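You operate a simulated robot arm through the tools that you are given. There is no shell and no other tool.

You are at the controls of a simulated two-armed robot. One attempt, no reset.

Task
Put the jar on the clear end of the test bench away on the rubber mat. Press the six key three times. Stack the black slab marked "LOT 52" from the top of the yellow table on top of the black slab that says "LOT 90". Put the yellow disc on top of the brown parts box on the top of the yellow table. Take the yellow paddle and leave it on the lower shelf of the blue shelving. Fetch the short brass rod and set it on the middle shelf of the tooling bench. Fetch the small green brush and stand it on the low shelf of the fitting bench. Put the clear beaker in the inside of the water trough. Fetch the job block from the top of the wide trolley and set it on top of the grey bale there. Put the Mesh 30 mesh disc from the top of the wide trolley on top of the yellow tape and the Mesh 60 mesh disc on the bottom shelf of the wide trolley. Put one of the blue coils from the top of the wide trolley on the bottom shelf of the wide trolley. Pull the left lid open. Any order will do. Set down upright: jar, small green brush.

Only the result counts: the job must be done as asked and must still hold three seconds after the hand-in. Knocking over, shifting, dropping, spilling or breaking anything else fails it. A push-on lid holds only when it is set on centred and level and pressed home; a screw cap is set on level and turned clockwise until tight.

Robot
Two 7-joint arms with two-finger parallel grippers on one trunk, on a base that moves. Base frame: it is fixed to the floor where the robot stands at the start and does not move with it; the origin is under the middle of the robot, x ahead of it, y to its left, z up. Readings come in m, degrees, newtons and seconds.
The left shoulder is at the start at [0.02, 0.138, 1.552], the right one opposite. Each reaches about 0.671 m from its shoulder. Places, roughly: black slab [1.5, -2, 0.75]; blue coil (6x6x5 cm) [6.1, 2.1, 0.8]; blue coil (7x6x5 cm) [5.5, 1.5, 0.8]; bottom shelf of the wide trolley [5.8, 1.8, 0.3]; clear beaker (9x9x9 cm) [6, -0.1, 1]; grey bale (16x10x8 cm) [6, 1.7, 0.8]; inside of the water trough [8, 0.4, 0.8]; jar (7x7x11 cm) [-0.4, 2.8, 0.9]; job block [5.5, 1.75, 0.75]; left lid [9.7, 2.7, 0.9]; low shelf of the fitting bench [1.6, 0.9, 0.2]; lower shelf of the blue shelving [-1, -0.5, 0.6]; mesh disc [5.75, 1.75, 0.75]; middle shelf of the tooling bench [2.3, 0.5, 0.4]; parts box [1.5, -2, 0.75]; rubber mat (23x17 cm) [2, 1.08, 0.86]; short brass rod (20x4x2 cm) [2.5, 0.5, 0.9]; six key [1, 1.1, 0.9]; small green brush (3x2x16 cm) [1.8, 1, 0.9]; yellow disc [1.75, -1.75, 0.75]; yellow paddle (6x3x44 cm) [3.3, -1, 0.9]; yellow tape (11x11x5 cm) [6.2, 1.8, 0.8]. Payload 1.57 kg a hand.
The TCP of each hand is the grasp point between the finger pads, 0.03 m short of the fingertips. In the tool frame z runs along the fingers and y along their closing line. The gripper opens to 0.08 m. The fingers are 0.017 m wide and 0.012 m thick; the gripper's body (0.04 by 0.082 m) begins 0.08 m behind the TCP.
Orientation is that of the tool frame in the base frame, as [roll, pitch, yaw] about the fixed x, y, z axes, in that order (R = Rz(yaw) Ry(pitch) Rx(roll)). With the fingers straight down and closing along the base's y, the tool's x points along the base's -x, its y along +y and its z along -z.

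Tools
- The arms move only by the tool arm_command. It takes "left_deltas", "right_deltas" or both (then of equal length, played together; a hand with none holds still); each is text: rows parted by semicolons, each of 7 numbers parted by spaces: the shift along the tool's x, y, z in m, then the turn, a rotation vector about the tool's x, y, z in degrees, then the finger opening in m, from 0 to 0.08. In form: tx ty tz wx wy wz claw; .... A call has 1 to 20 rows; each row shifts and turns the commanded pose from where the row before left it, along the tool's axes as they then stand. Each row takes 0.2 s and may step no farther than 0.05 m and 8.6 degrees from the row before; otherwise, or with a gripper value out of range, the whole call is refused. Where a pose cannot be reached the arm comes as near as it can. A force on the tool above 40 N (or 10 N above the force at the start of the call, whichever is more), or a blocked arm, ends the call early, and 0.2 s more pass. Each finger travels about 0.045 m/s and halts on what it meets, pressing with about 35 N; the grip force reading is that of the motor and also rises with nothing between the fingers. The clock runs only during rows and for 0.2 s after the last one: add rows that do not move to give the fingers time. It gives the time, the measured TCP pose, the force on the tool (base axes), the opening and the grip force at its end, in the units of the frame above (readings bear some noise), with the torque about the TCP (base axes, N m) and any sound that the robot's microphone picked up.
- Cameras (640 x 400 px; columns grow to the right, rows downward): "scene" is now at [0.1787, -0.0075, 1.4172]; the picture's right is [-0.10, -1.00, 0.00], its down [-0.72, 0.07, -0.69] and it looks along [0.68, -0.07, -0.73] (base axes); focal length 250 px, centre (320, 200). "left" rides on the left gripper at [0.072, 0.007, -0.122] in its tool frame; the picture's right is [-0.09, 1.00, 0.00], its down [-0.84, -0.08, -0.54] and it looks along [-0.54, -0.05, 0.84] (tool axes); focal length 238 px, centre (320, 200). "right" rides on the right gripper at [0.072, -0.006, -0.122] in its tool frame; the picture's right is [0.09, 1.00, 0.00], its down [-0.84, 0.08, -0.54] and it looks along [-0.54, 0.05, 0.84] (tool axes); focal length 238 px, centre (320, 200). There is no depth. A picture from a camera that has moved, and an enlarged one, comes with that camera's place and axes in the base frame and with its lens.
- snapshot(camera): a new picture of that camera. It takes no simulated time.
- raise_lower(by): slides the trunk up (or, below 0, down) by that many m; the arms and the scene camera ride with it, the base frame stays. It gives what a move gives, with no picture.
- steer(legs): drives the robot by 1 to 6 legs, each [ahead, left, turn to the left] in m, m and degrees, along the robot's own axes; the way and the turn of a leg run together, so that a leg with both is an arc; at most 1.5 m and 180 degrees a leg. The arms and the cameras ride along, it lands a little off, and it stops where it bumps. It gives what a move gives.
- head_to(pan, tilt): turns the head with the scene camera to pan (to the left, within 60 degrees either way) and tilt (down, from -29 to 69), counted from straight ahead of the robot. It gives what a move gives.
- inspect(camera, box): a new picture of the part [left, top, right, bottom] of that camera's present view, enlarged. It takes no simulated time.
- sign_off(): hands the job in; it is judged then, once.

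Places have to be worked out from the pictures, the camera data and where the tool is seen. Open the grippers and draw the arms clear of the work before you hand the job in, unless the task says otherwise.

The tools are called after "Request:" as name(argument=value, ...) on one line, values as JSON. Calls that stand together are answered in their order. arm_command: Moves the arms, as the interface text tells. Its arguments: {"type":"object","properties":{"left_deltas":{"type":"string"},"right_deltas":{"type":"string"}},"required":[]} The other tools are called the same way: raise_lower (by) moves the trunk up or down; steer (legs) drives the base; head_to (pan, tilt) turns the head that bears the scene camera; snapshot (camera) takes a picture; inspect (camera, box) takes an enlarged picture of a part of a camera's view; sign_off () hands the job in.

At the start:

```text
clock: 0.0
left_tcp_pos: [0.2693, 0.1204, 1.1749]
left_orientation: [180.0, 0.1, 180.0]
left_ft_force: [0.3, 0.1, -0.2]
left_moment: [0.01, 0.01, 0.01]
left_opening: 0.0799
left_grip_force: 0.0
right_tcp_pos: [0.2592, -0.1424, 1.1518]
right_orientation: [-179.9, 0.1, 180.0]
right_ft_force: [0.6, 0.2, -0.3]
right_moment: [0.02, 0.01, -0.05]
right_opening: 0.08
right_grip_force: 0.0
trunk travel left (down, up): [-0.927, 0.313]
robot x, y, heading: [0.0019, 0.0029, 0.0]
head pan, tilt (commanded): [-5.5, 46.7]
```

scene: 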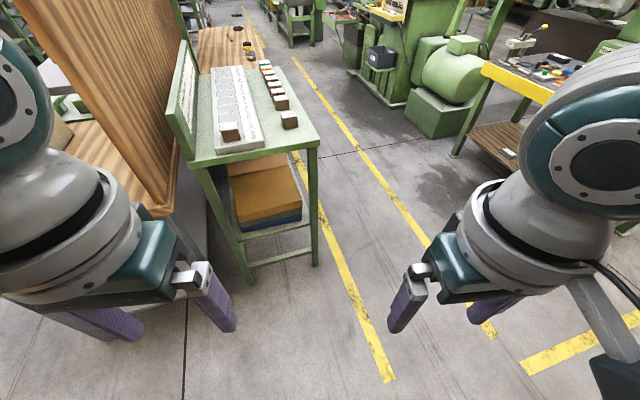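
right: 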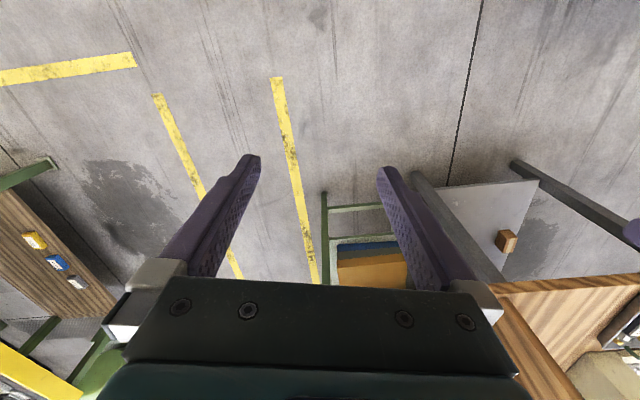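
left: 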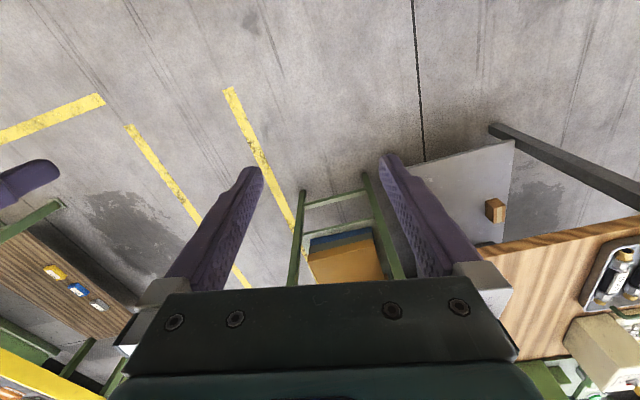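

I start by looking around with the head before moving anything.

Request:
head_to(pan=0, tilt=15)

Request:
snapshot(camera="scene")

Request:
head_to(pan=50, tilt=25)

Request:
snapshot(camera="scene")

Request:
head_to(pan=-50, tilt=25)

Request:
snapshot(camera="scene")

```text
clock: 1.0
left_tcp_pos: [0.269, 0.1196, 1.1751]
left_orientation: [179.9, 0.0, 180.0]
left_ft_force: [0.2, 0.0, 0.4]
left_moment: [-0.02, 0.01, 0.02]
left_opening: 0.08
left_grip_force: 0.0
right_tcp_pos: [0.2601, -0.1419, 1.1506]
right_orientation: [180.0, 0.1, 180.0]
right_ft_force: [-0.2, -0.3, -0.6]
right_moment: [0.01, -0.01, 0.0]
right_opening: 0.0802
right_grip_force: 0.1
trunk travel left (down, up): [-0.927, 0.313]
robot x, y, heading: [0.0003, -0.0025, 0.2]
head pan, tilt (commanded): [0.0, 15.0]
```

```text
taken
camera scene: at [0.1926, 0.0001, 1.4664], right [0.0, -1.0, 0.0], down [-0.26, 0.0, -0.97], along [0.97, 0.0, -0.26], focal length 250 px, centre (320, 200)
```

scene: 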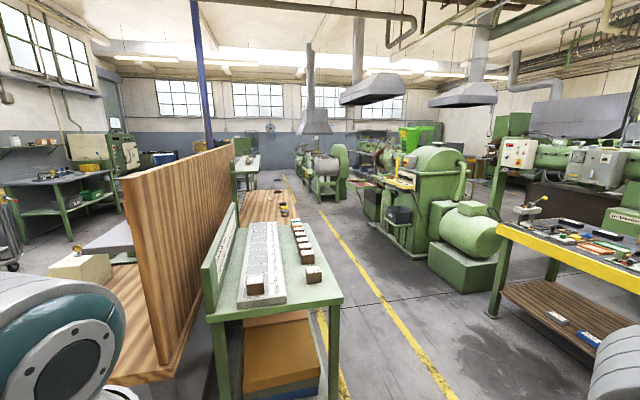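

```text
clock: 2.1
left_tcp_pos: [0.2695, 0.1211, 1.1742]
left_orientation: [-179.9, -0.1, 179.9]
left_ft_force: [0.6, -0.3, -0.5]
left_moment: [-0.01, 0.03, 0.0]
left_opening: 0.0798
left_grip_force: 0.0
right_tcp_pos: [0.259, -0.1423, 1.1496]
right_orientation: [180.0, -0.1, -180.0]
right_ft_force: [-0.1, -0.2, -0.6]
right_moment: [0.0, -0.03, -0.04]
right_opening: 0.0798
right_grip_force: 0.2
trunk travel left (down, up): [-0.927, 0.313]
robot x, y, heading: [-0.0019, -0.0004, -0.1]
head pan, tilt (commanded): [50.0, 25.0]
```

```text
taken
camera scene: at [0.1584, 0.0706, 1.4503], right [0.77, -0.64, 0.0], down [-0.27, -0.32, -0.91], along [0.58, 0.69, -0.42], focal length 250 px, centre (320, 200)
```

scene: 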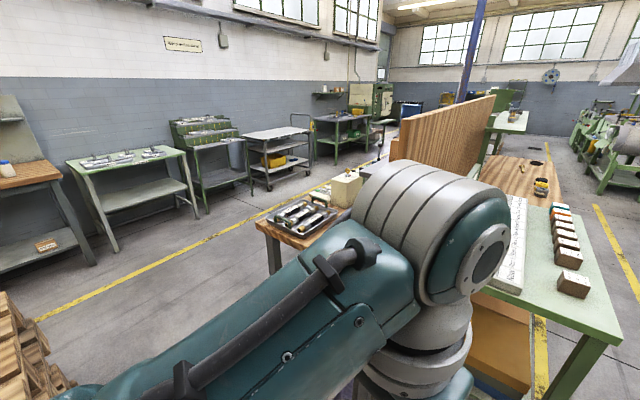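

```text
clock: 3.9
left_tcp_pos: [0.2698, 0.1203, 1.1743]
left_orientation: [-180.0, 0.1, 179.9]
left_ft_force: [0.1, 1.2, -0.1]
left_moment: [0.0, 0.0, 0.0]
left_opening: 0.0801
left_grip_force: 0.0
right_tcp_pos: [0.2598, -0.1412, 1.1512]
right_orientation: [180.0, 0.0, -180.0]
right_ft_force: [0.3, 0.2, 0.5]
right_moment: [0.01, 0.01, 0.0]
right_opening: 0.0801
right_grip_force: 0.1
trunk travel left (down, up): [-0.927, 0.313]
robot x, y, heading: [-0.0005, -0.0035, 0.2]
head pan, tilt (commanded): [-50.0, 25.0]
```

```text
taken
camera scene: at [0.1584, -0.0704, 1.4502], right [-0.77, -0.64, 0.0], down [-0.27, 0.32, -0.91], along [0.58, -0.69, -0.42], focal length 250 px, centre (320, 200)
```

scene: 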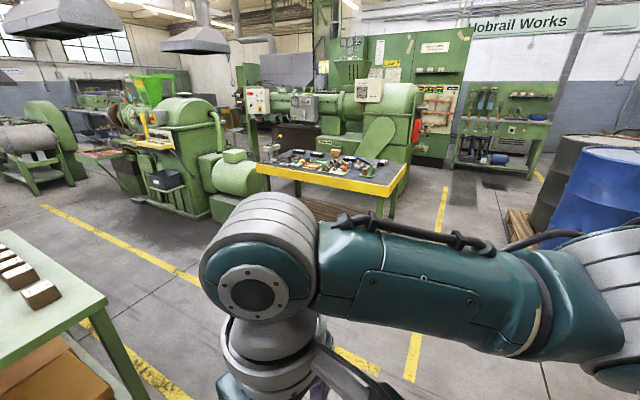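

The site is large; I zoom into the views to make out the tables around the start.

Request:
inspect(camera="scene", box=[240, 120, 440, 220])

Request:
head_to(pan=45, tilt=20)

Request:
inspect(camera="scene", box=[200, 80, 440, 230])

Request:
inspect(camera="scene", box=[0, 100, 240, 250])

Request:
head_to(pan=5, tilt=15)

Request:
inspect(camera="scene", box=[220, 100, 460, 250])

```text
3.20 times, centred on (340, 170) of scene
camera zoom: at [0.1584, -0.0704, 1.4502], right [-0.77, -0.64, 0.0], down [-0.27, 0.32, -0.91], along [0.58, -0.69, -0.42], focal length 801 px, centre (256, 296)
```

zoom: 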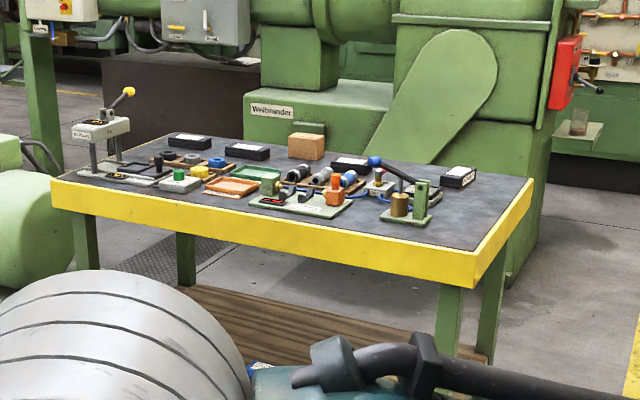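

```text
clock: 5.6
left_tcp_pos: [0.269, 0.1194, 1.1731]
left_orientation: [180.0, -0.1, 179.9]
left_ft_force: [0.5, -0.5, -0.4]
left_moment: [0.0, -0.02, 0.01]
left_opening: 0.0799
left_grip_force: 0.1
right_tcp_pos: [0.259, -0.1425, 1.1502]
right_orientation: [179.9, 0.1, 179.9]
right_ft_force: [-0.6, 0.1, 0.0]
right_moment: [0.02, 0.01, -0.01]
right_opening: 0.0799
right_grip_force: 0.1
trunk travel left (down, up): [-0.927, 0.313]
robot x, y, heading: [0.0008, 0.0016, 0.1]
head pan, tilt (commanded): [45.0, 20.0]
```

```text
2.67 times, centred on (320, 155) of scene
camera zoom: at [0.165, 0.0659, 1.4583], right [0.71, -0.71, 0.0], down [-0.24, -0.24, -0.94], along [0.66, 0.66, -0.34], focal length 668 px, centre (320, 320)
```

zoom: 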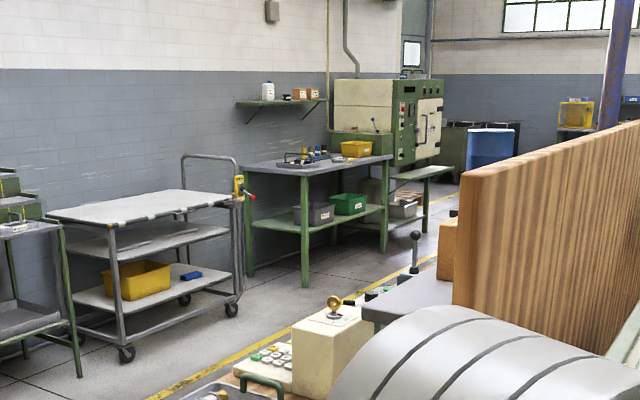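

```text
2.67 times, centred on (120, 175) of scene
camera zoom: at [0.165, 0.0659, 1.4583], right [0.71, -0.71, 0.0], down [-0.24, -0.24, -0.94], along [0.66, 0.66, -0.34], focal length 668 px, centre (853, 267)
```

zoom: 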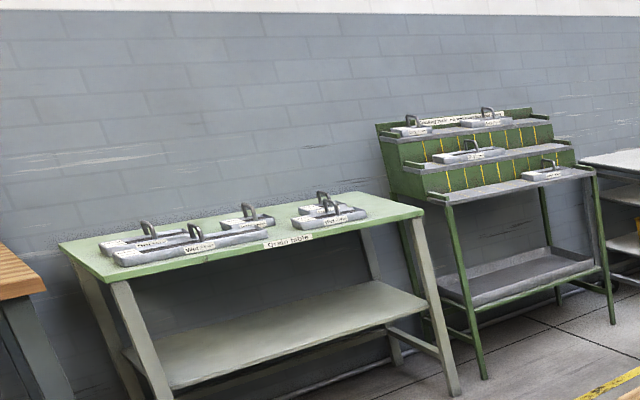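

```text
clock: 6.7
left_tcp_pos: [0.2689, 0.1206, 1.1736]
left_orientation: [-179.9, 0.0, -180.0]
left_ft_force: [-0.2, -0.5, 1.0]
left_moment: [0.01, -0.04, 0.01]
left_opening: 0.0799
left_grip_force: 0.0
right_tcp_pos: [0.2594, -0.1411, 1.1509]
right_orientation: [-180.0, 0.1, 179.9]
right_ft_force: [1.0, 0.4, 0.0]
right_moment: [-0.01, 0.01, -0.02]
right_opening: 0.0799
right_grip_force: 0.1
trunk travel left (down, up): [-0.927, 0.313]
robot x, y, heading: [0.0008, 0.0031, -0.0]
head pan, tilt (commanded): [5.0, 15.0]
```

```text
2.67 times, centred on (340, 175) of scene
camera zoom: at [0.1922, 0.0083, 1.4665], right [0.09, -1.0, 0.0], down [-0.26, -0.02, -0.97], along [0.96, 0.09, -0.26], focal length 668 px, centre (267, 267)
```

zoom: 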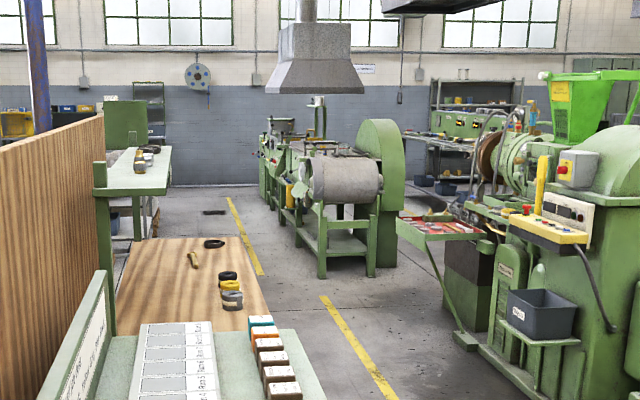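

Now I look down at the floor and the base, and at the nearer benches, to learn clearances.

Request:
head_to(pan=0, tilt=69)

Request:
snapshot(camera="scene")

Request:
head_to(pan=60, tilt=45)

Request:
snapshot(camera="scene")

Request:
head_to(pan=-60, tilt=45)

Request:
snapshot(camera="scene")

```text
clock: 7.9
left_tcp_pos: [0.2699, 0.1199, 1.1741]
left_orientation: [180.0, 0.0, -180.0]
left_ft_force: [-0.6, -0.2, 0.2]
left_moment: [0.01, -0.06, 0.02]
left_opening: 0.0798
left_grip_force: 0.0
right_tcp_pos: [0.2587, -0.1416, 1.1507]
right_orientation: [180.0, -0.1, 180.0]
right_ft_force: [0.7, 0.9, 0.6]
right_moment: [0.02, 0.03, 0.0]
right_opening: 0.0799
right_grip_force: 0.1
trunk travel left (down, up): [-0.927, 0.313]
robot x, y, heading: [-0.0022, -0.0057, 0.0]
head pan, tilt (commanded): [0.0, 68.8]
```

```text
taken
camera scene: at [0.1551, 0.0001, 1.3908], right [0.0, -1.0, 0.0], down [-0.93, 0.0, -0.36], along [0.36, 0.0, -0.93], focal length 250 px, centre (320, 200)
```

scene: 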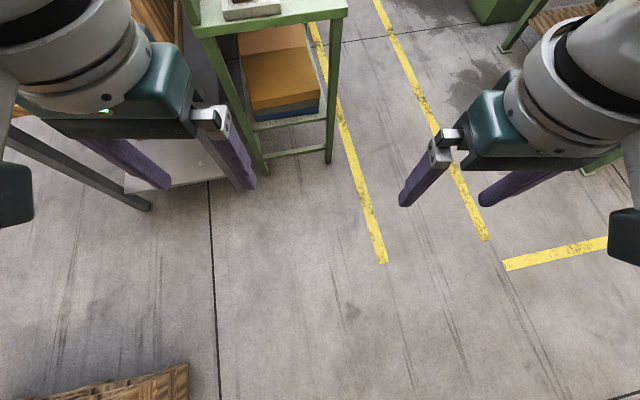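

```text
clock: 9.2
left_tcp_pos: [0.2692, 0.1197, 1.1747]
left_orientation: [180.0, 0.0, -179.9]
left_ft_force: [0.7, -0.1, -0.8]
left_moment: [0.0, 0.0, 0.01]
left_opening: 0.08
left_grip_force: 0.0
right_tcp_pos: [0.2596, -0.1419, 1.1498]
right_orientation: [179.9, 0.0, 179.9]
right_ft_force: [-0.6, 1.3, -1.1]
right_moment: [0.0, 0.01, -0.01]
right_opening: 0.08
right_grip_force: 0.0
trunk travel left (down, up): [-0.927, 0.313]
robot x, y, heading: [-0.002, 0.0005, 0.3]
head pan, tilt (commanded): [60.0, 45.0]
```

```text
taken
camera scene: at [0.1399, 0.0705, 1.4196], right [0.87, -0.5, 0.0], down [-0.35, -0.61, -0.71], along [0.35, 0.61, -0.71], focal length 250 px, centre (320, 200)
```

scene: 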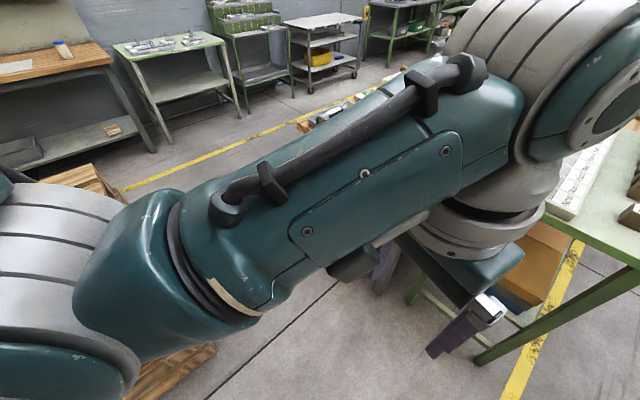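

```text
clock: 11.2
left_tcp_pos: [0.2701, 0.1205, 1.1737]
left_orientation: [-180.0, -0.1, 179.9]
left_ft_force: [0.3, -0.5, 0.2]
left_moment: [0.01, -0.02, -0.03]
left_opening: 0.0796
left_grip_force: 0.1
right_tcp_pos: [0.2588, -0.143, 1.1507]
right_orientation: [180.0, 0.0, -180.0]
right_ft_force: [-0.7, -0.1, 0.2]
right_moment: [0.01, 0.0, 0.0]
right_opening: 0.0801
right_grip_force: 0.1
trunk travel left (down, up): [-0.927, 0.313]
robot x, y, heading: [-0.0005, -0.0003, -0.2]
head pan, tilt (commanded): [-60.0, 45.0]
```

```text
taken
camera scene: at [0.1398, -0.0703, 1.4197], right [-0.87, -0.5, 0.0], down [-0.35, 0.61, -0.71], along [0.35, -0.61, -0.71], focal length 250 px, centre (320, 200)
```

scene: 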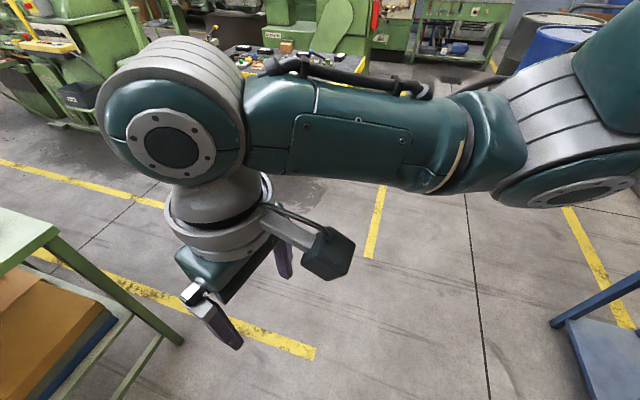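

The room is turned about 10° to the base frame; the yellow table's front edge runs roughly from (0.86,-1.69) to (2.14,-1.46). I drive to a stand in front of it and look.

Request:
steer(legs=[[0, -0.9, 0], [1.38, 0, 0], [0, 0, -79.5]])

Request:
head_to(pan=0, tilt=45)

Request:
snapshot(camera="scene")

```text
clock: 25.8
left_tcp_pos: [1.5282, -1.1559, 1.1741]
left_orientation: [-180.0, 0.0, 100.0]
left_ft_force: [-0.3, 0.1, 0.7]
left_moment: [0.04, 0.02, 0.04]
left_opening: 0.0799
left_grip_force: 0.1
right_tcp_pos: [1.2683, -1.1913, 1.149]
right_orientation: [179.9, 0.0, 100.0]
right_ft_force: [0.5, -1.0, 0.1]
right_moment: [-0.04, 0.0, 0.03]
right_opening: 0.0801
right_grip_force: 0.1
trunk travel left (down, up): [-0.927, 0.313]
robot x, y, heading: [1.3588, -0.9132, -79.9]
head pan, tilt (commanded): [-60.0, 45.0]
```

```text
clock: 27.1
left_tcp_pos: [1.5279, -1.1569, 1.1742]
left_orientation: [-180.0, 0.0, 100.0]
left_ft_force: [0.5, -0.7, -0.1]
left_moment: [-0.02, -0.01, -0.02]
left_opening: 0.0801
left_grip_force: 0.0
right_tcp_pos: [1.2671, -1.1918, 1.1504]
right_orientation: [180.0, 0.0, 100.0]
right_ft_force: [0.5, 0.1, -0.2]
right_moment: [-0.01, 0.03, -0.02]
right_opening: 0.0802
right_grip_force: 0.1
trunk travel left (down, up): [-0.927, 0.313]
robot x, y, heading: [1.3619, -0.9099, -79.8]
head pan, tilt (commanded): [0.0, 45.0]
```

```text
taken
camera scene: at [1.3931, -1.0903, 1.4197], right [-0.98, -0.17, 0.0], down [-0.12, 0.7, -0.71], along [0.12, -0.7, -0.71], focal length 250 px, centre (320, 200)
```

scene: 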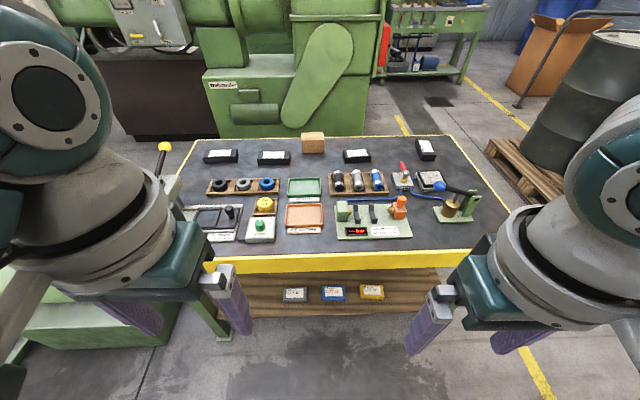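

The table is well in view; I zoom in on the slabs, the disc and the boxes to read the labels.

Request:
inspect(camera="scene", box=[180, 125, 340, 225])

Request:
inspect(camera="scene", box=[320, 130, 480, 230])

Request:
inspect(camera="scene", box=[160, 140, 320, 240])

Request:
inspect(camera="scene", box=[190, 130, 270, 180])

Request:
inspect(camera="scene", box=[250, 125, 330, 175])

Request:
inspect(camera="scene", box=[330, 130, 450, 205])

```text
4.00 times, centred on (260, 175) of scene
camera zoom: at [1.3931, -1.0903, 1.4197], right [-0.98, -0.17, 0.0], down [-0.12, 0.7, -0.71], along [0.12, -0.7, -0.71], focal length 1001 px, centre (560, 300)
```

zoom: 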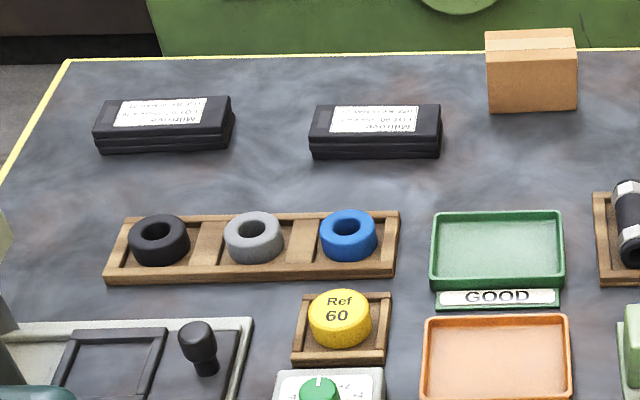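

```text
4.00 times, centred on (400, 180) of scene
camera zoom: at [1.3931, -1.0903, 1.4197], right [-0.98, -0.17, 0.0], down [-0.12, 0.7, -0.71], along [0.12, -0.7, -0.71], focal length 1001 px, centre (0, 280)
```

zoom: 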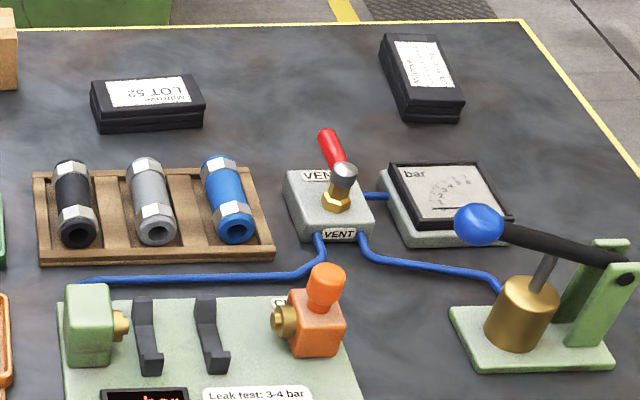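

```text
4.00 times, centred on (240, 190) of scene
camera zoom: at [1.3931, -1.0903, 1.4197], right [-0.98, -0.17, 0.0], down [-0.12, 0.7, -0.71], along [0.12, -0.7, -0.71], focal length 1001 px, centre (640, 240)
```

zoom: 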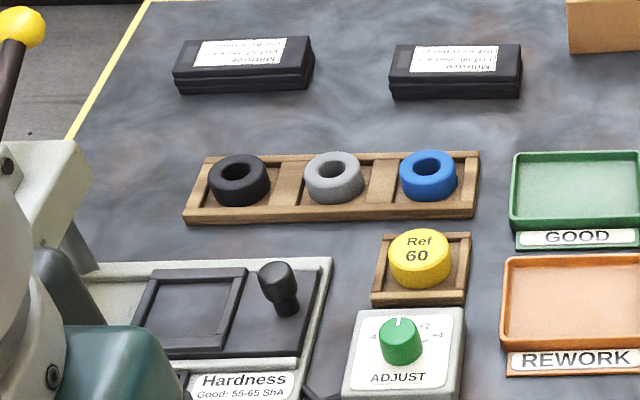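

```text
8.00 times, centred on (230, 155) of scene
camera zoom: at [1.3931, -1.0903, 1.4197], right [-0.98, -0.17, 0.0], down [-0.12, 0.7, -0.71], along [0.12, -0.7, -0.71], focal length 2002 px, centre (1040, 560)
```

zoom: 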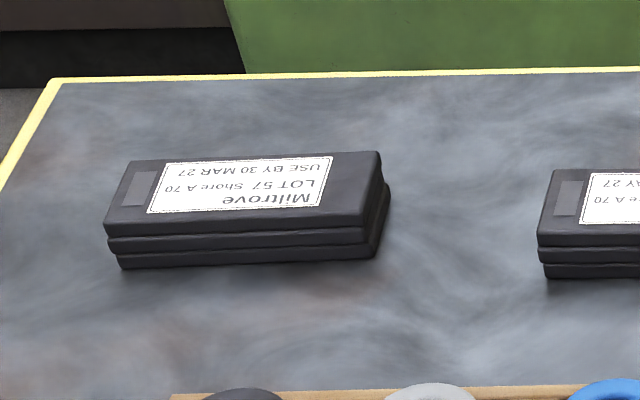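

```text
8.00 times, centred on (290, 150) of scene
camera zoom: at [1.3931, -1.0903, 1.4197], right [-0.98, -0.17, 0.0], down [-0.12, 0.7, -0.71], along [0.12, -0.7, -0.71], focal length 2002 px, centre (560, 600)
```

zoom: 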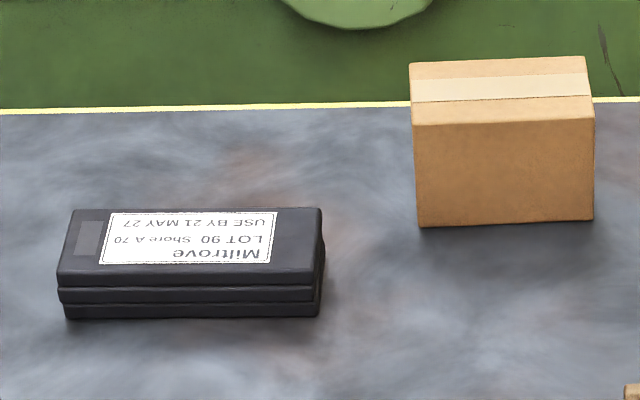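

```text
5.33 times, centred on (390, 168) of scene
camera zoom: at [1.3931, -1.0903, 1.4197], right [-0.98, -0.17, 0.0], down [-0.12, 0.7, -0.71], along [0.12, -0.7, -0.71], focal length 1335 px, centre (-53, 373)
```

zoom: 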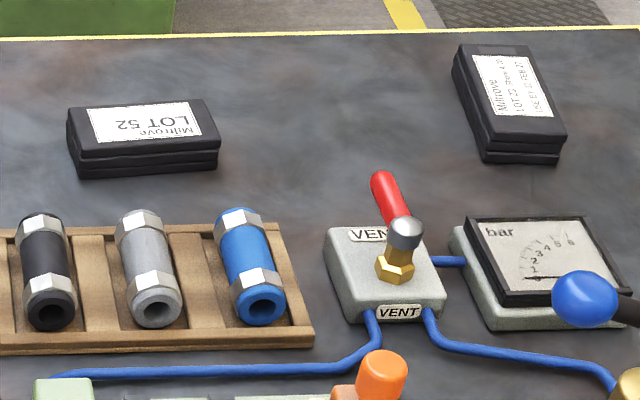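

Slabs from left to right read LOT 57, LOT 90, LOT 52, LOT 22; the Ref 60 disc and the parts box are clear too. They are about 1.08 m ahead of the base centre, so I close in on the table in small steps.

Request:
steer(legs=[[0.3, 0, 0]])

Request:
head_to(pan=0, tilt=60)

Request:
snapshot(camera="scene")

```text
clock: 29.1
left_tcp_pos: [1.58, -1.448, 1.1747]
left_orientation: [180.0, 0.1, 100.2]
left_ft_force: [0.4, 0.1, 0.5]
left_moment: [0.02, -0.03, 0.02]
left_opening: 0.08
left_grip_force: 0.1
right_tcp_pos: [1.3195, -1.4835, 1.1508]
right_orientation: [-179.9, 0.0, 100.1]
right_ft_force: [-0.3, 0.1, -0.5]
right_moment: [0.0, 0.01, 0.01]
right_opening: 0.0798
right_grip_force: 0.2
trunk travel left (down, up): [-0.927, 0.313]
robot x, y, heading: [1.4119, -1.2035, -80.0]
head pan, tilt (commanded): [0.0, 45.0]
```

```text
clock: 29.9
left_tcp_pos: [1.5799, -1.448, 1.1742]
left_orientation: [-179.9, 0.0, 100.3]
left_ft_force: [-0.4, 0.6, 0.8]
left_moment: [-0.01, -0.02, -0.01]
left_opening: 0.08
left_grip_force: 0.0
right_tcp_pos: [1.3204, -1.4845, 1.1503]
right_orientation: [180.0, 0.0, 100.2]
right_ft_force: [0.1, -0.7, 0.8]
right_moment: [0.01, -0.03, 0.04]
right_opening: 0.0802
right_grip_force: 0.1
trunk travel left (down, up): [-0.927, 0.313]
robot x, y, heading: [1.4149, -1.2044, -79.9]
head pan, tilt (commanded): [0.0, 60.0]
```

```text
taken
camera scene: at [1.4431, -1.3681, 1.4002], right [-0.98, -0.18, 0.0], down [-0.15, 0.85, -0.5], along [0.09, -0.49, -0.87], focal length 250 px, centre (320, 200)
```

scene: 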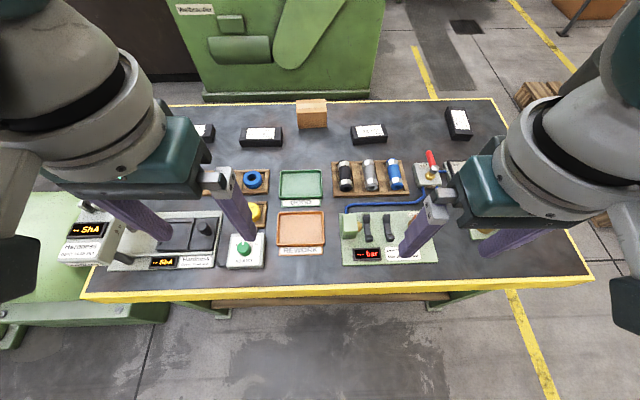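

No bump yet and about 0.27 m from the table edge. I zoom in again from here to triangulate heights.

Request:
inspect(camera="scene", box=[230, 90, 390, 190])

Request:
inspect(camera="scene", box=[200, 160, 360, 260])

Request:
snapshot(camera="left")

Request:
snapshot(camera="right")

```text
4.00 times, centred on (310, 140) of scene
camera zoom: at [1.4431, -1.3681, 1.4002], right [-0.98, -0.18, 0.0], down [-0.15, 0.85, -0.5], along [0.09, -0.49, -0.87], focal length 1001 px, centre (360, 440)
```

zoom: 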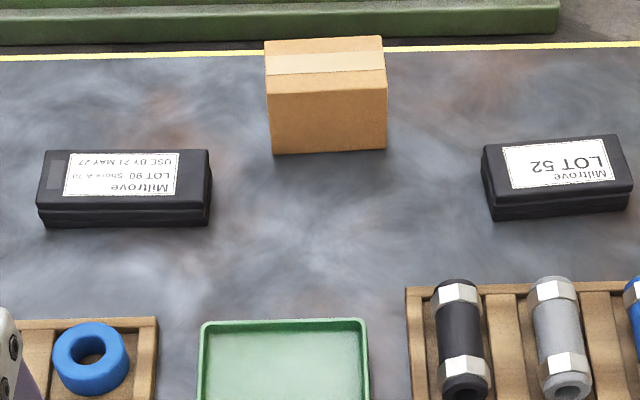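

```text
4.00 times, centred on (280, 210) of scene
camera zoom: at [1.4431, -1.3681, 1.4002], right [-0.98, -0.18, 0.0], down [-0.15, 0.85, -0.5], along [0.09, -0.49, -0.87], focal length 1001 px, centre (480, 160)
```

zoom: 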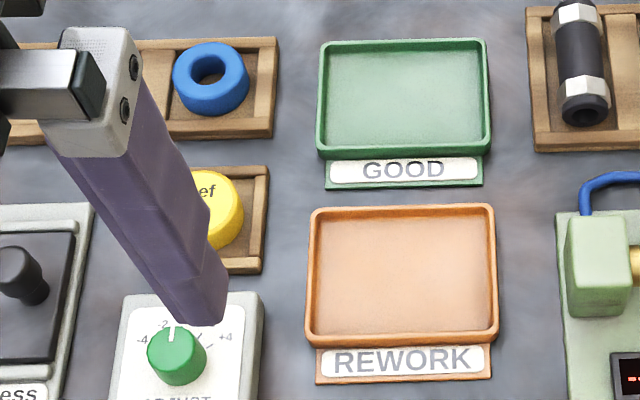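

```text
taken
camera left: at [1.5731, -1.3755, 1.2963], right [1.0, 0.09, 0.0], down [0.07, -0.84, 0.54], along [0.05, -0.54, -0.84], focal length 238 px, centre (320, 200)
```

left: 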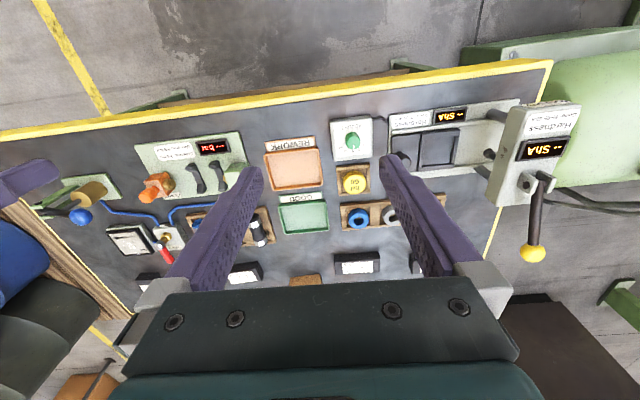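

```text
taken
camera right: at [1.3003, -1.4138, 1.2726], right [0.96, 0.27, 0.0], down [0.22, -0.81, 0.54], along [0.14, -0.52, -0.84], focal length 238 px, centre (320, 200)
```

right: 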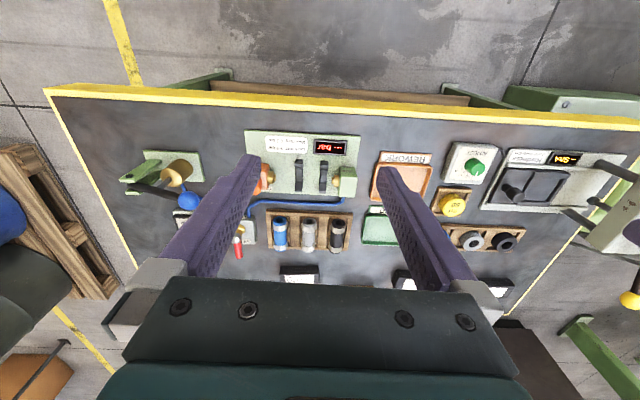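

Slab tops come out near z≈0.82–0.83, LOT 52 at about (1.395,-1.955), LOT 90 at (1.728,-1.903). I need to get closer; I step ahead another 0.15 m and watch for a bump.

Request:
steer(legs=[[0.15, 0, 0]])

```text
clock: 31.3
left_tcp_pos: [1.6072, -1.5963, 1.174]
left_orientation: [180.0, 0.1, 100.1]
left_ft_force: [-0.2, 0.2, -0.9]
left_moment: [0.0, -0.01, -0.02]
left_opening: 0.08
left_grip_force: 0.1
right_tcp_pos: [1.3477, -1.6318, 1.1494]
right_orientation: [-180.0, -0.1, 100.2]
right_ft_force: [0.1, 0.1, -0.8]
right_moment: [-0.03, 0.0, 0.0]
right_opening: 0.0799
right_grip_force: 0.1
trunk travel left (down, up): [-0.927, 0.313]
robot x, y, heading: [1.444, -1.3543, -79.9]
head pan, tilt (commanded): [0.0, 60.0]
```

No bump; another 0.1 m ahead brings LOT 52 to about 0.48 m ahead of the base centre.

Request:
steer(legs=[[0.1, 0, 0]])

Request:
snapshot(camera="scene")

Request:
snapshot(camera="right")

```text
clock: 32.5
left_tcp_pos: [1.6246, -1.6949, 1.1744]
left_orientation: [180.0, -0.1, 100.1]
left_ft_force: [0.6, 0.0, 0.0]
left_moment: [0.04, 0.03, 0.0]
left_opening: 0.0799
left_grip_force: 0.0
right_tcp_pos: [1.3645, -1.7287, 1.1496]
right_orientation: [-179.9, -0.1, 100.2]
right_ft_force: [-0.6, 0.2, 1.4]
right_moment: [0.01, 0.0, -0.02]
right_opening: 0.0798
right_grip_force: 0.1
trunk travel left (down, up): [-0.927, 0.313]
robot x, y, heading: [1.4553, -1.4495, -80.0]
head pan, tilt (commanded): [0.0, 60.0]
```

```text
taken
camera scene: at [1.4876, -1.6142, 1.4002], right [-0.98, -0.18, 0.0], down [-0.15, 0.85, -0.5], along [0.09, -0.49, -0.87], focal length 250 px, centre (320, 200)
```

scene: 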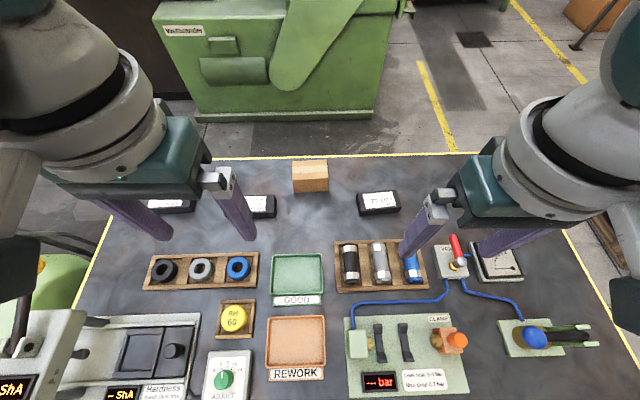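

```text
taken
camera right: at [1.3448, -1.6601, 1.2725], right [0.96, 0.27, 0.0], down [0.23, -0.81, 0.54], along [0.14, -0.52, -0.84], focal length 238 px, centre (320, 200)
```

right: 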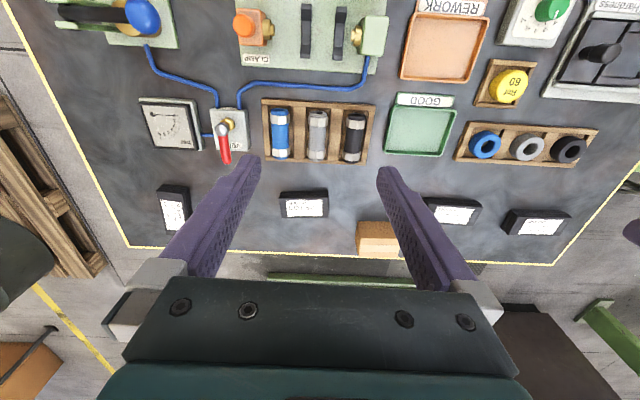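

All targets are now in reach. I lift the left hand out of the way, move the right hand forward over LOT 52 and turn it so the fingers close across the slab's short side.

Request:
arm_command(right_deltas="-0.046 -0.0027 0 0 0 0 0.08; -0.046 -0.0027 0 0 0 0 0.08; -0.046 -0.0027 0 0 0 0 0.08; -0.046 -0.0027 0 0 0 0 0.08; -0.046 -0.0027 0 0 0 0 0.08; 0 0 0 0 0 8.2 0.08; 0 0 0 0 0 8.2 0.08; 0 0 0 0 0 8.2 0.08; 0 0 0 0 0 8.2 0.08; 0 0 0 0 0 8.2 0.08; 0 0 0 0 0 8.2 0.08; 0 0 0 0 0 8.2 0.08; 0 0 0 0 0 8.2 0.08; 0 0 0 0 0 8.2 0.08; 0 0 0 0 0 8.2 0.08", left_deltas="0 0 -0.03 0 0 0 0.08; 0 0 -0.03 0 0 0 0.08; 0 0 -0.03 0 0 0 0.08; 0 0 -0.03 0 0 0 0.08; 0 0 -0.03 0 0 0 0.08; 0 0 0 0 0 0 0.08; 0 0 0 0 0 0 0.08; 0 0 0 0 0 0 0.08; 0 0 0 0 0 0 0.08; 0 0 0 0 0 0 0.08; 0 0 0 0 0 0 0.08; 0 0 0 0 0 0 0.08; 0 0 0 0 0 0 0.08; 0 0 0 0 0 0 0.08; 0 0 0 0 0 0 0.08")

```text
clock: 35.9
left_tcp_pos: [1.6706, -1.7115, 1.1955]
left_orientation: [173.7, 0.2, 101.3]
left_ft_force: [-0.1, 0.0, 1.1]
left_moment: [-0.02, -0.01, -0.02]
left_opening: 0.0799
left_grip_force: 0.0
left hand out of reach, approached as far as the arm can: row 1, 2, 3, 4, 5
right_tcp_pos: [1.3826, -1.9123, 1.1581]
right_orientation: [180.0, 0.0, 18.1]
right_ft_force: [-0.4, -0.2, -0.4]
right_moment: [-0.01, 0.01, -0.01]
right_opening: 0.08
right_grip_force: 0.1
right hand out of reach, approached as far as the arm can: row 4, 5
trunk travel left (down, up): [-0.927, 0.313]
robot x, y, heading: [1.4583, -1.4499, -79.6]
head pan, tilt (commanded): [0.0, 60.0]
stopped in row 15 (left hand): the arm was blocked; the commanded pose is now the measured one
```

The right arm runs out at about 0.44 m ahead with fingers down, so I edge the base forward 0.09 m more and lower the trunk 0.2 m.

Request:
steer(legs=[[0.09, 0, 0]])

Request:
raise_lower(by=-0.2)

Request:
snapshot(camera="right")

Request:
snapshot(camera="scene")

```text
clock: 37.0
left_tcp_pos: [1.6872, -1.799, 1.1963]
left_orientation: [173.6, 0.0, 101.3]
left_ft_force: [0.1, -0.6, -0.5]
left_moment: [0.03, 0.0, -0.01]
left_opening: 0.0801
left_grip_force: 0.1
right_tcp_pos: [1.399, -2.0009, 1.1579]
right_orientation: [-179.9, -0.1, 18.1]
right_ft_force: [0.1, 0.4, 0.6]
right_moment: [-0.03, -0.02, 0.01]
right_opening: 0.0799
right_grip_force: 0.0
trunk travel left (down, up): [-0.927, 0.313]
robot x, y, heading: [1.4769, -1.541, -79.8]
head pan, tilt (commanded): [0.0, 60.0]
```

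```text
clock: 39.1
left_tcp_pos: [1.6883, -1.7995, 0.996]
left_orientation: [173.4, 0.1, 101.4]
left_ft_force: [-1.3, 1.0, 0.0]
left_moment: [0.04, 0.0, 0.02]
left_opening: 0.0799
left_grip_force: 0.0
right_tcp_pos: [1.3988, -2.0005, 0.9582]
right_orientation: [-179.8, 0.0, 18.1]
right_ft_force: [-0.6, -0.6, 0.6]
right_moment: [0.0, 0.0, 0.0]
right_opening: 0.0797
right_grip_force: 0.1
trunk travel left (down, up): [-0.727, 0.513]
robot x, y, heading: [1.4722, -1.5365, -80.1]
head pan, tilt (commanded): [0.0, 60.0]
```

```text
taken
camera right: at [1.4642, -1.972, 1.08], right [0.4, -0.92, 0.0], down [-0.77, -0.33, 0.54], along [-0.5, -0.21, -0.84], focal length 238 px, centre (320, 200)
```

right: 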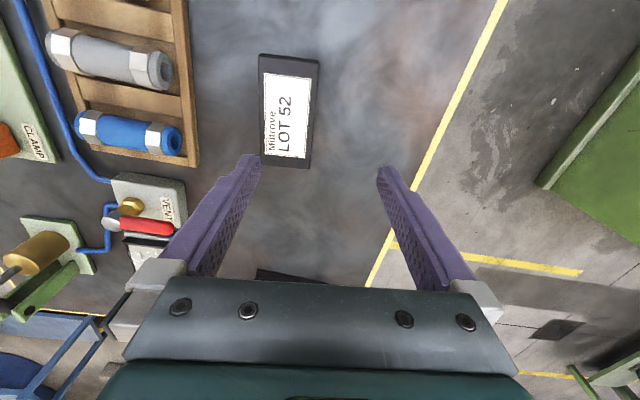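

```text
taken
camera scene: at [1.5034, -1.7023, 1.2002], right [-0.98, -0.18, 0.0], down [-0.15, 0.85, -0.5], along [0.09, -0.49, -0.87], focal length 250 px, centre (320, 200)
```

scene: 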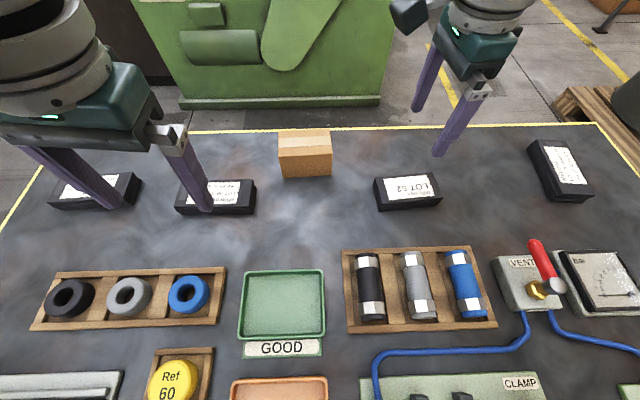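

LOT 52 is at about (1.394,-1.965), top near 0.826, long axis about 17°. I centre the right hand over it and come down to z≈0.88 before a check picture.

Request:
arm_command(right_deltas="0.003 -0.0177 0 0 0 0.5 0.08; 0.003 -0.0177 0 0 0 0.5 0.08; 0 0 0.026 0 0 0 0.08; 0 0 0.026 0 0 0 0.08; 0 0 0.026 0 0 0 0.08")

Request:
snapshot(camera="right")

Request:
snapshot(camera="scene")

```text
clock: 40.3
left_tcp_pos: [1.6893, -1.8001, 0.9967]
left_orientation: [173.5, 0.1, 101.4]
left_ft_force: [-1.1, 1.2, -0.9]
left_moment: [0.01, -0.02, 0.02]
left_opening: 0.0799
left_grip_force: 0.1
right_tcp_pos: [1.3919, -1.9605, 0.8832]
right_orientation: [-180.0, 0.0, 17.1]
right_ft_force: [0.5, -0.2, -0.1]
right_moment: [0.02, -0.01, 0.0]
right_opening: 0.0801
right_grip_force: 0.0
right hand out of reach, approached as far as the arm can: row 5
trunk travel left (down, up): [-0.727, 0.513]
robot x, y, heading: [1.4777, -1.5367, -79.6]
head pan, tilt (commanded): [0.0, 60.0]
```

```text
taken
camera right: at [1.4579, -1.9322, 1.0051], right [0.38, -0.93, 0.0], down [-0.78, -0.32, 0.54], along [-0.5, -0.21, -0.84], focal length 238 px, centre (320, 200)
```

right: 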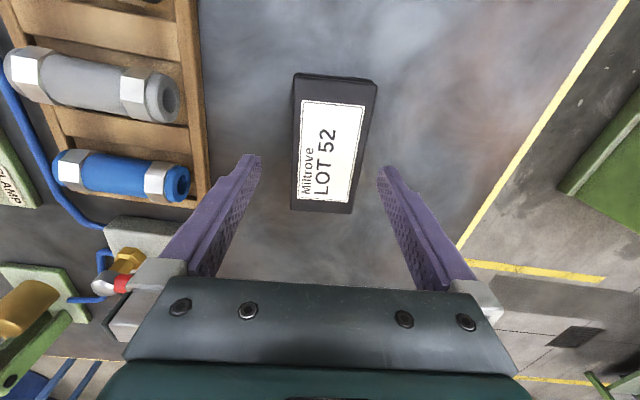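

```text
taken
camera scene: at [1.5034, -1.7019, 1.2001], right [-0.98, -0.18, 0.0], down [-0.15, 0.85, -0.5], along [0.09, -0.49, -0.87], focal length 250 px, centre (320, 200)
```

scene: 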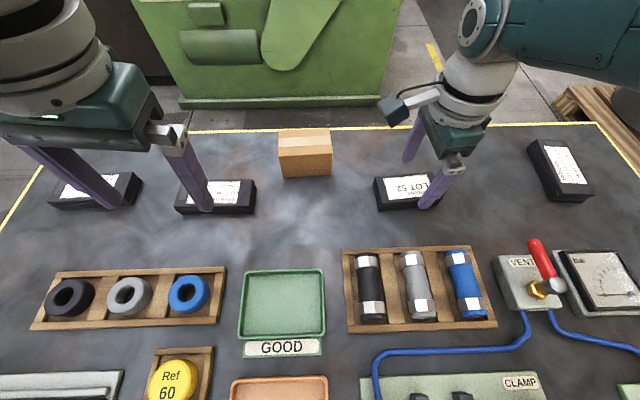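

The slab centre is at (1.392,-1.966), 17.5°. The arm was at its lower limit, so I raise the hand a little, correct by 5 mm, and lower the trunk another 0.08 m.

Request:
arm_command(right_deltas="-0.0016 0.0053 -0.025 0 0 -0.4 0.08; 0 0 -0.025 0 0 0 0.08")

Request:
raise_lower(by=-0.08)

Request:
snapshot(camera="right")

```text
clock: 40.9
left_tcp_pos: [1.6876, -1.799, 0.9969]
left_orientation: [173.5, 0.1, 101.4]
left_ft_force: [0.6, 0.5, 0.1]
left_moment: [-0.01, 0.01, -0.01]
left_opening: 0.08
left_grip_force: 0.0
right_tcp_pos: [1.3919, -1.965, 0.9322]
right_orientation: [-179.7, 0.0, 17.4]
right_ft_force: [-0.2, 0.0, 0.5]
right_moment: [-0.01, -0.03, -0.01]
right_opening: 0.0803
right_grip_force: 0.0
trunk travel left (down, up): [-0.727, 0.513]
robot x, y, heading: [1.4761, -1.5384, -79.8]
head pan, tilt (commanded): [0.0, 60.0]
```

```text
clock: 42.1
left_tcp_pos: [1.6882, -1.8001, 0.9163]
left_orientation: [173.5, 0.1, 101.4]
left_ft_force: [0.4, -0.7, 0.4]
left_moment: [0.0, -0.02, 0.01]
left_opening: 0.0801
left_grip_force: 0.0
right_tcp_pos: [1.3922, -1.966, 0.8527]
right_orientation: [-179.8, 0.0, 17.5]
right_ft_force: [-0.7, -0.2, 0.2]
right_moment: [0.0, 0.01, -0.01]
right_opening: 0.0801
right_grip_force: 0.0
trunk travel left (down, up): [-0.647, 0.593]
robot x, y, heading: [1.4722, -1.5385, -79.9]
head pan, tilt (commanded): [0.0, 60.0]
```

```text
taken
camera right: at [1.4581, -1.9377, 0.9755], right [0.39, -0.92, 0.0], down [-0.77, -0.33, 0.54], along [-0.5, -0.21, -0.84], focal length 238 px, centre (320, 200)
```

right: 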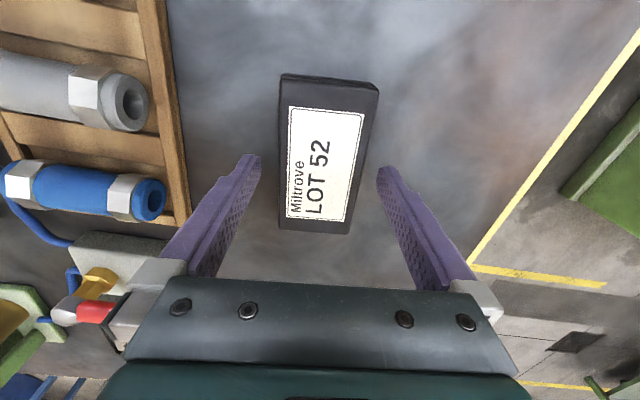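

The hand is centred on the slab. I descend 17 mm in steps and then close the fingers on its long sides.

Request:
arm_command(right_deltas="0 0 0.006 0 0 0 0.08; 0 0 0.006 0 0 0 0.08; 0 0 0.005 0 0 0 0.08; 0 0 0 0 0 0 0.08")

Request:
snapshot(camera="right")

Request:
inspect(camera="scene", box=[340, 100, 500, 220])

```text
clock: 43.1
left_tcp_pos: [1.6883, -1.7988, 0.916]
left_orientation: [173.4, 0.1, 101.5]
left_ft_force: [0.1, 0.0, -0.1]
left_moment: [-0.02, 0.05, -0.01]
left_opening: 0.0798
left_grip_force: 0.0
right_tcp_pos: [1.3923, -1.9676, 0.8357]
right_orientation: [-180.0, 0.0, 17.5]
right_ft_force: [0.0, -0.6, -0.4]
right_moment: [0.0, 0.0, 0.02]
right_opening: 0.0799
right_grip_force: 0.1
trunk travel left (down, up): [-0.647, 0.593]
robot x, y, heading: [1.4759, -1.539, -79.7]
head pan, tilt (commanded): [0.0, 60.0]
```

```text
taken
camera right: at [1.4579, -1.9377, 0.9583], right [0.39, -0.92, 0.0], down [-0.77, -0.33, 0.54], along [-0.5, -0.21, -0.84], focal length 238 px, centre (320, 200)
```

right: 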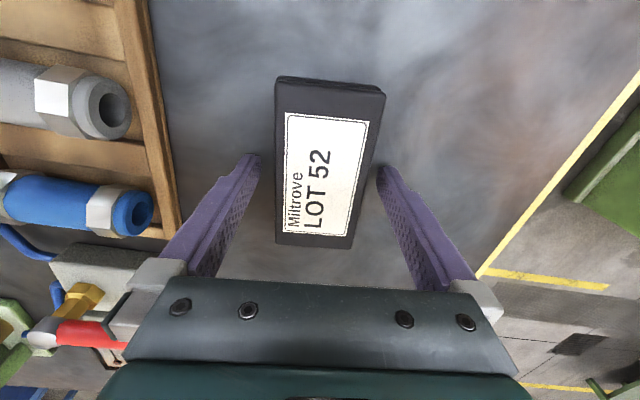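

```text
3.33 times, centred on (420, 160) of scene
camera zoom: at [1.5034, -1.7023, 1.1202], right [-0.98, -0.18, 0.0], down [-0.15, 0.85, -0.5], along [0.09, -0.49, -0.87], focal length 834 px, centre (-13, 333)
```

zoom: 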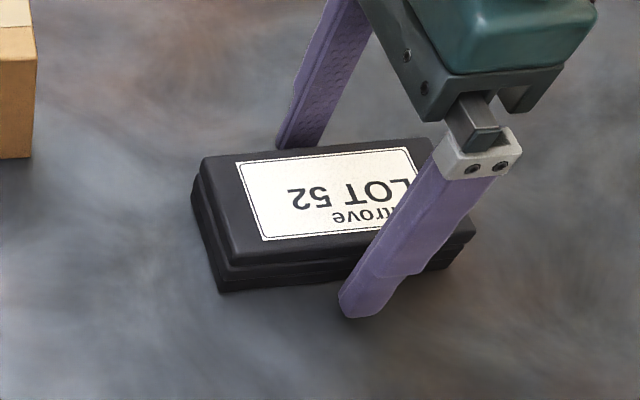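

The slab sits between the fingers with the tips near the table. I close on it.

Request:
arm_command(right_deltas="0 0 0 0 0 0 0.05; 0 0 0 0 0 0 0.04; 0 0 0 0 0 0 0.04; 0 0 0 0 0 0 0.04; 0 0 0 0 0 0 0.04")

Request:
snapshot(camera="right")

```text
clock: 44.3
left_tcp_pos: [1.687, -1.7987, 0.917]
left_orientation: [173.5, 0.1, 101.4]
left_ft_force: [0.6, 0.2, 0.0]
left_moment: [0.04, -0.03, 0.02]
left_opening: 0.0799
left_grip_force: 0.0
right_tcp_pos: [1.393, -1.9659, 0.8365]
right_orientation: [-180.0, 0.0, 17.5]
right_ft_force: [-0.7, 0.2, -0.3]
right_moment: [-0.06, -0.01, -0.02]
right_opening: 0.0575
right_grip_force: 34.8
trunk travel left (down, up): [-0.647, 0.593]
robot x, y, heading: [1.4745, -1.5381, -79.6]
head pan, tilt (commanded): [0.0, 60.0]
```

```text
taken
camera right: at [1.4579, -1.9377, 0.9583], right [0.39, -0.92, 0.0], down [-0.77, -0.33, 0.54], along [-0.5, -0.21, -0.84], focal length 238 px, centre (320, 200)
```

right: 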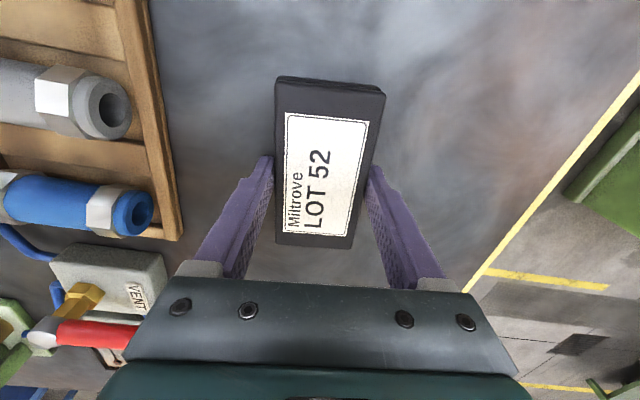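

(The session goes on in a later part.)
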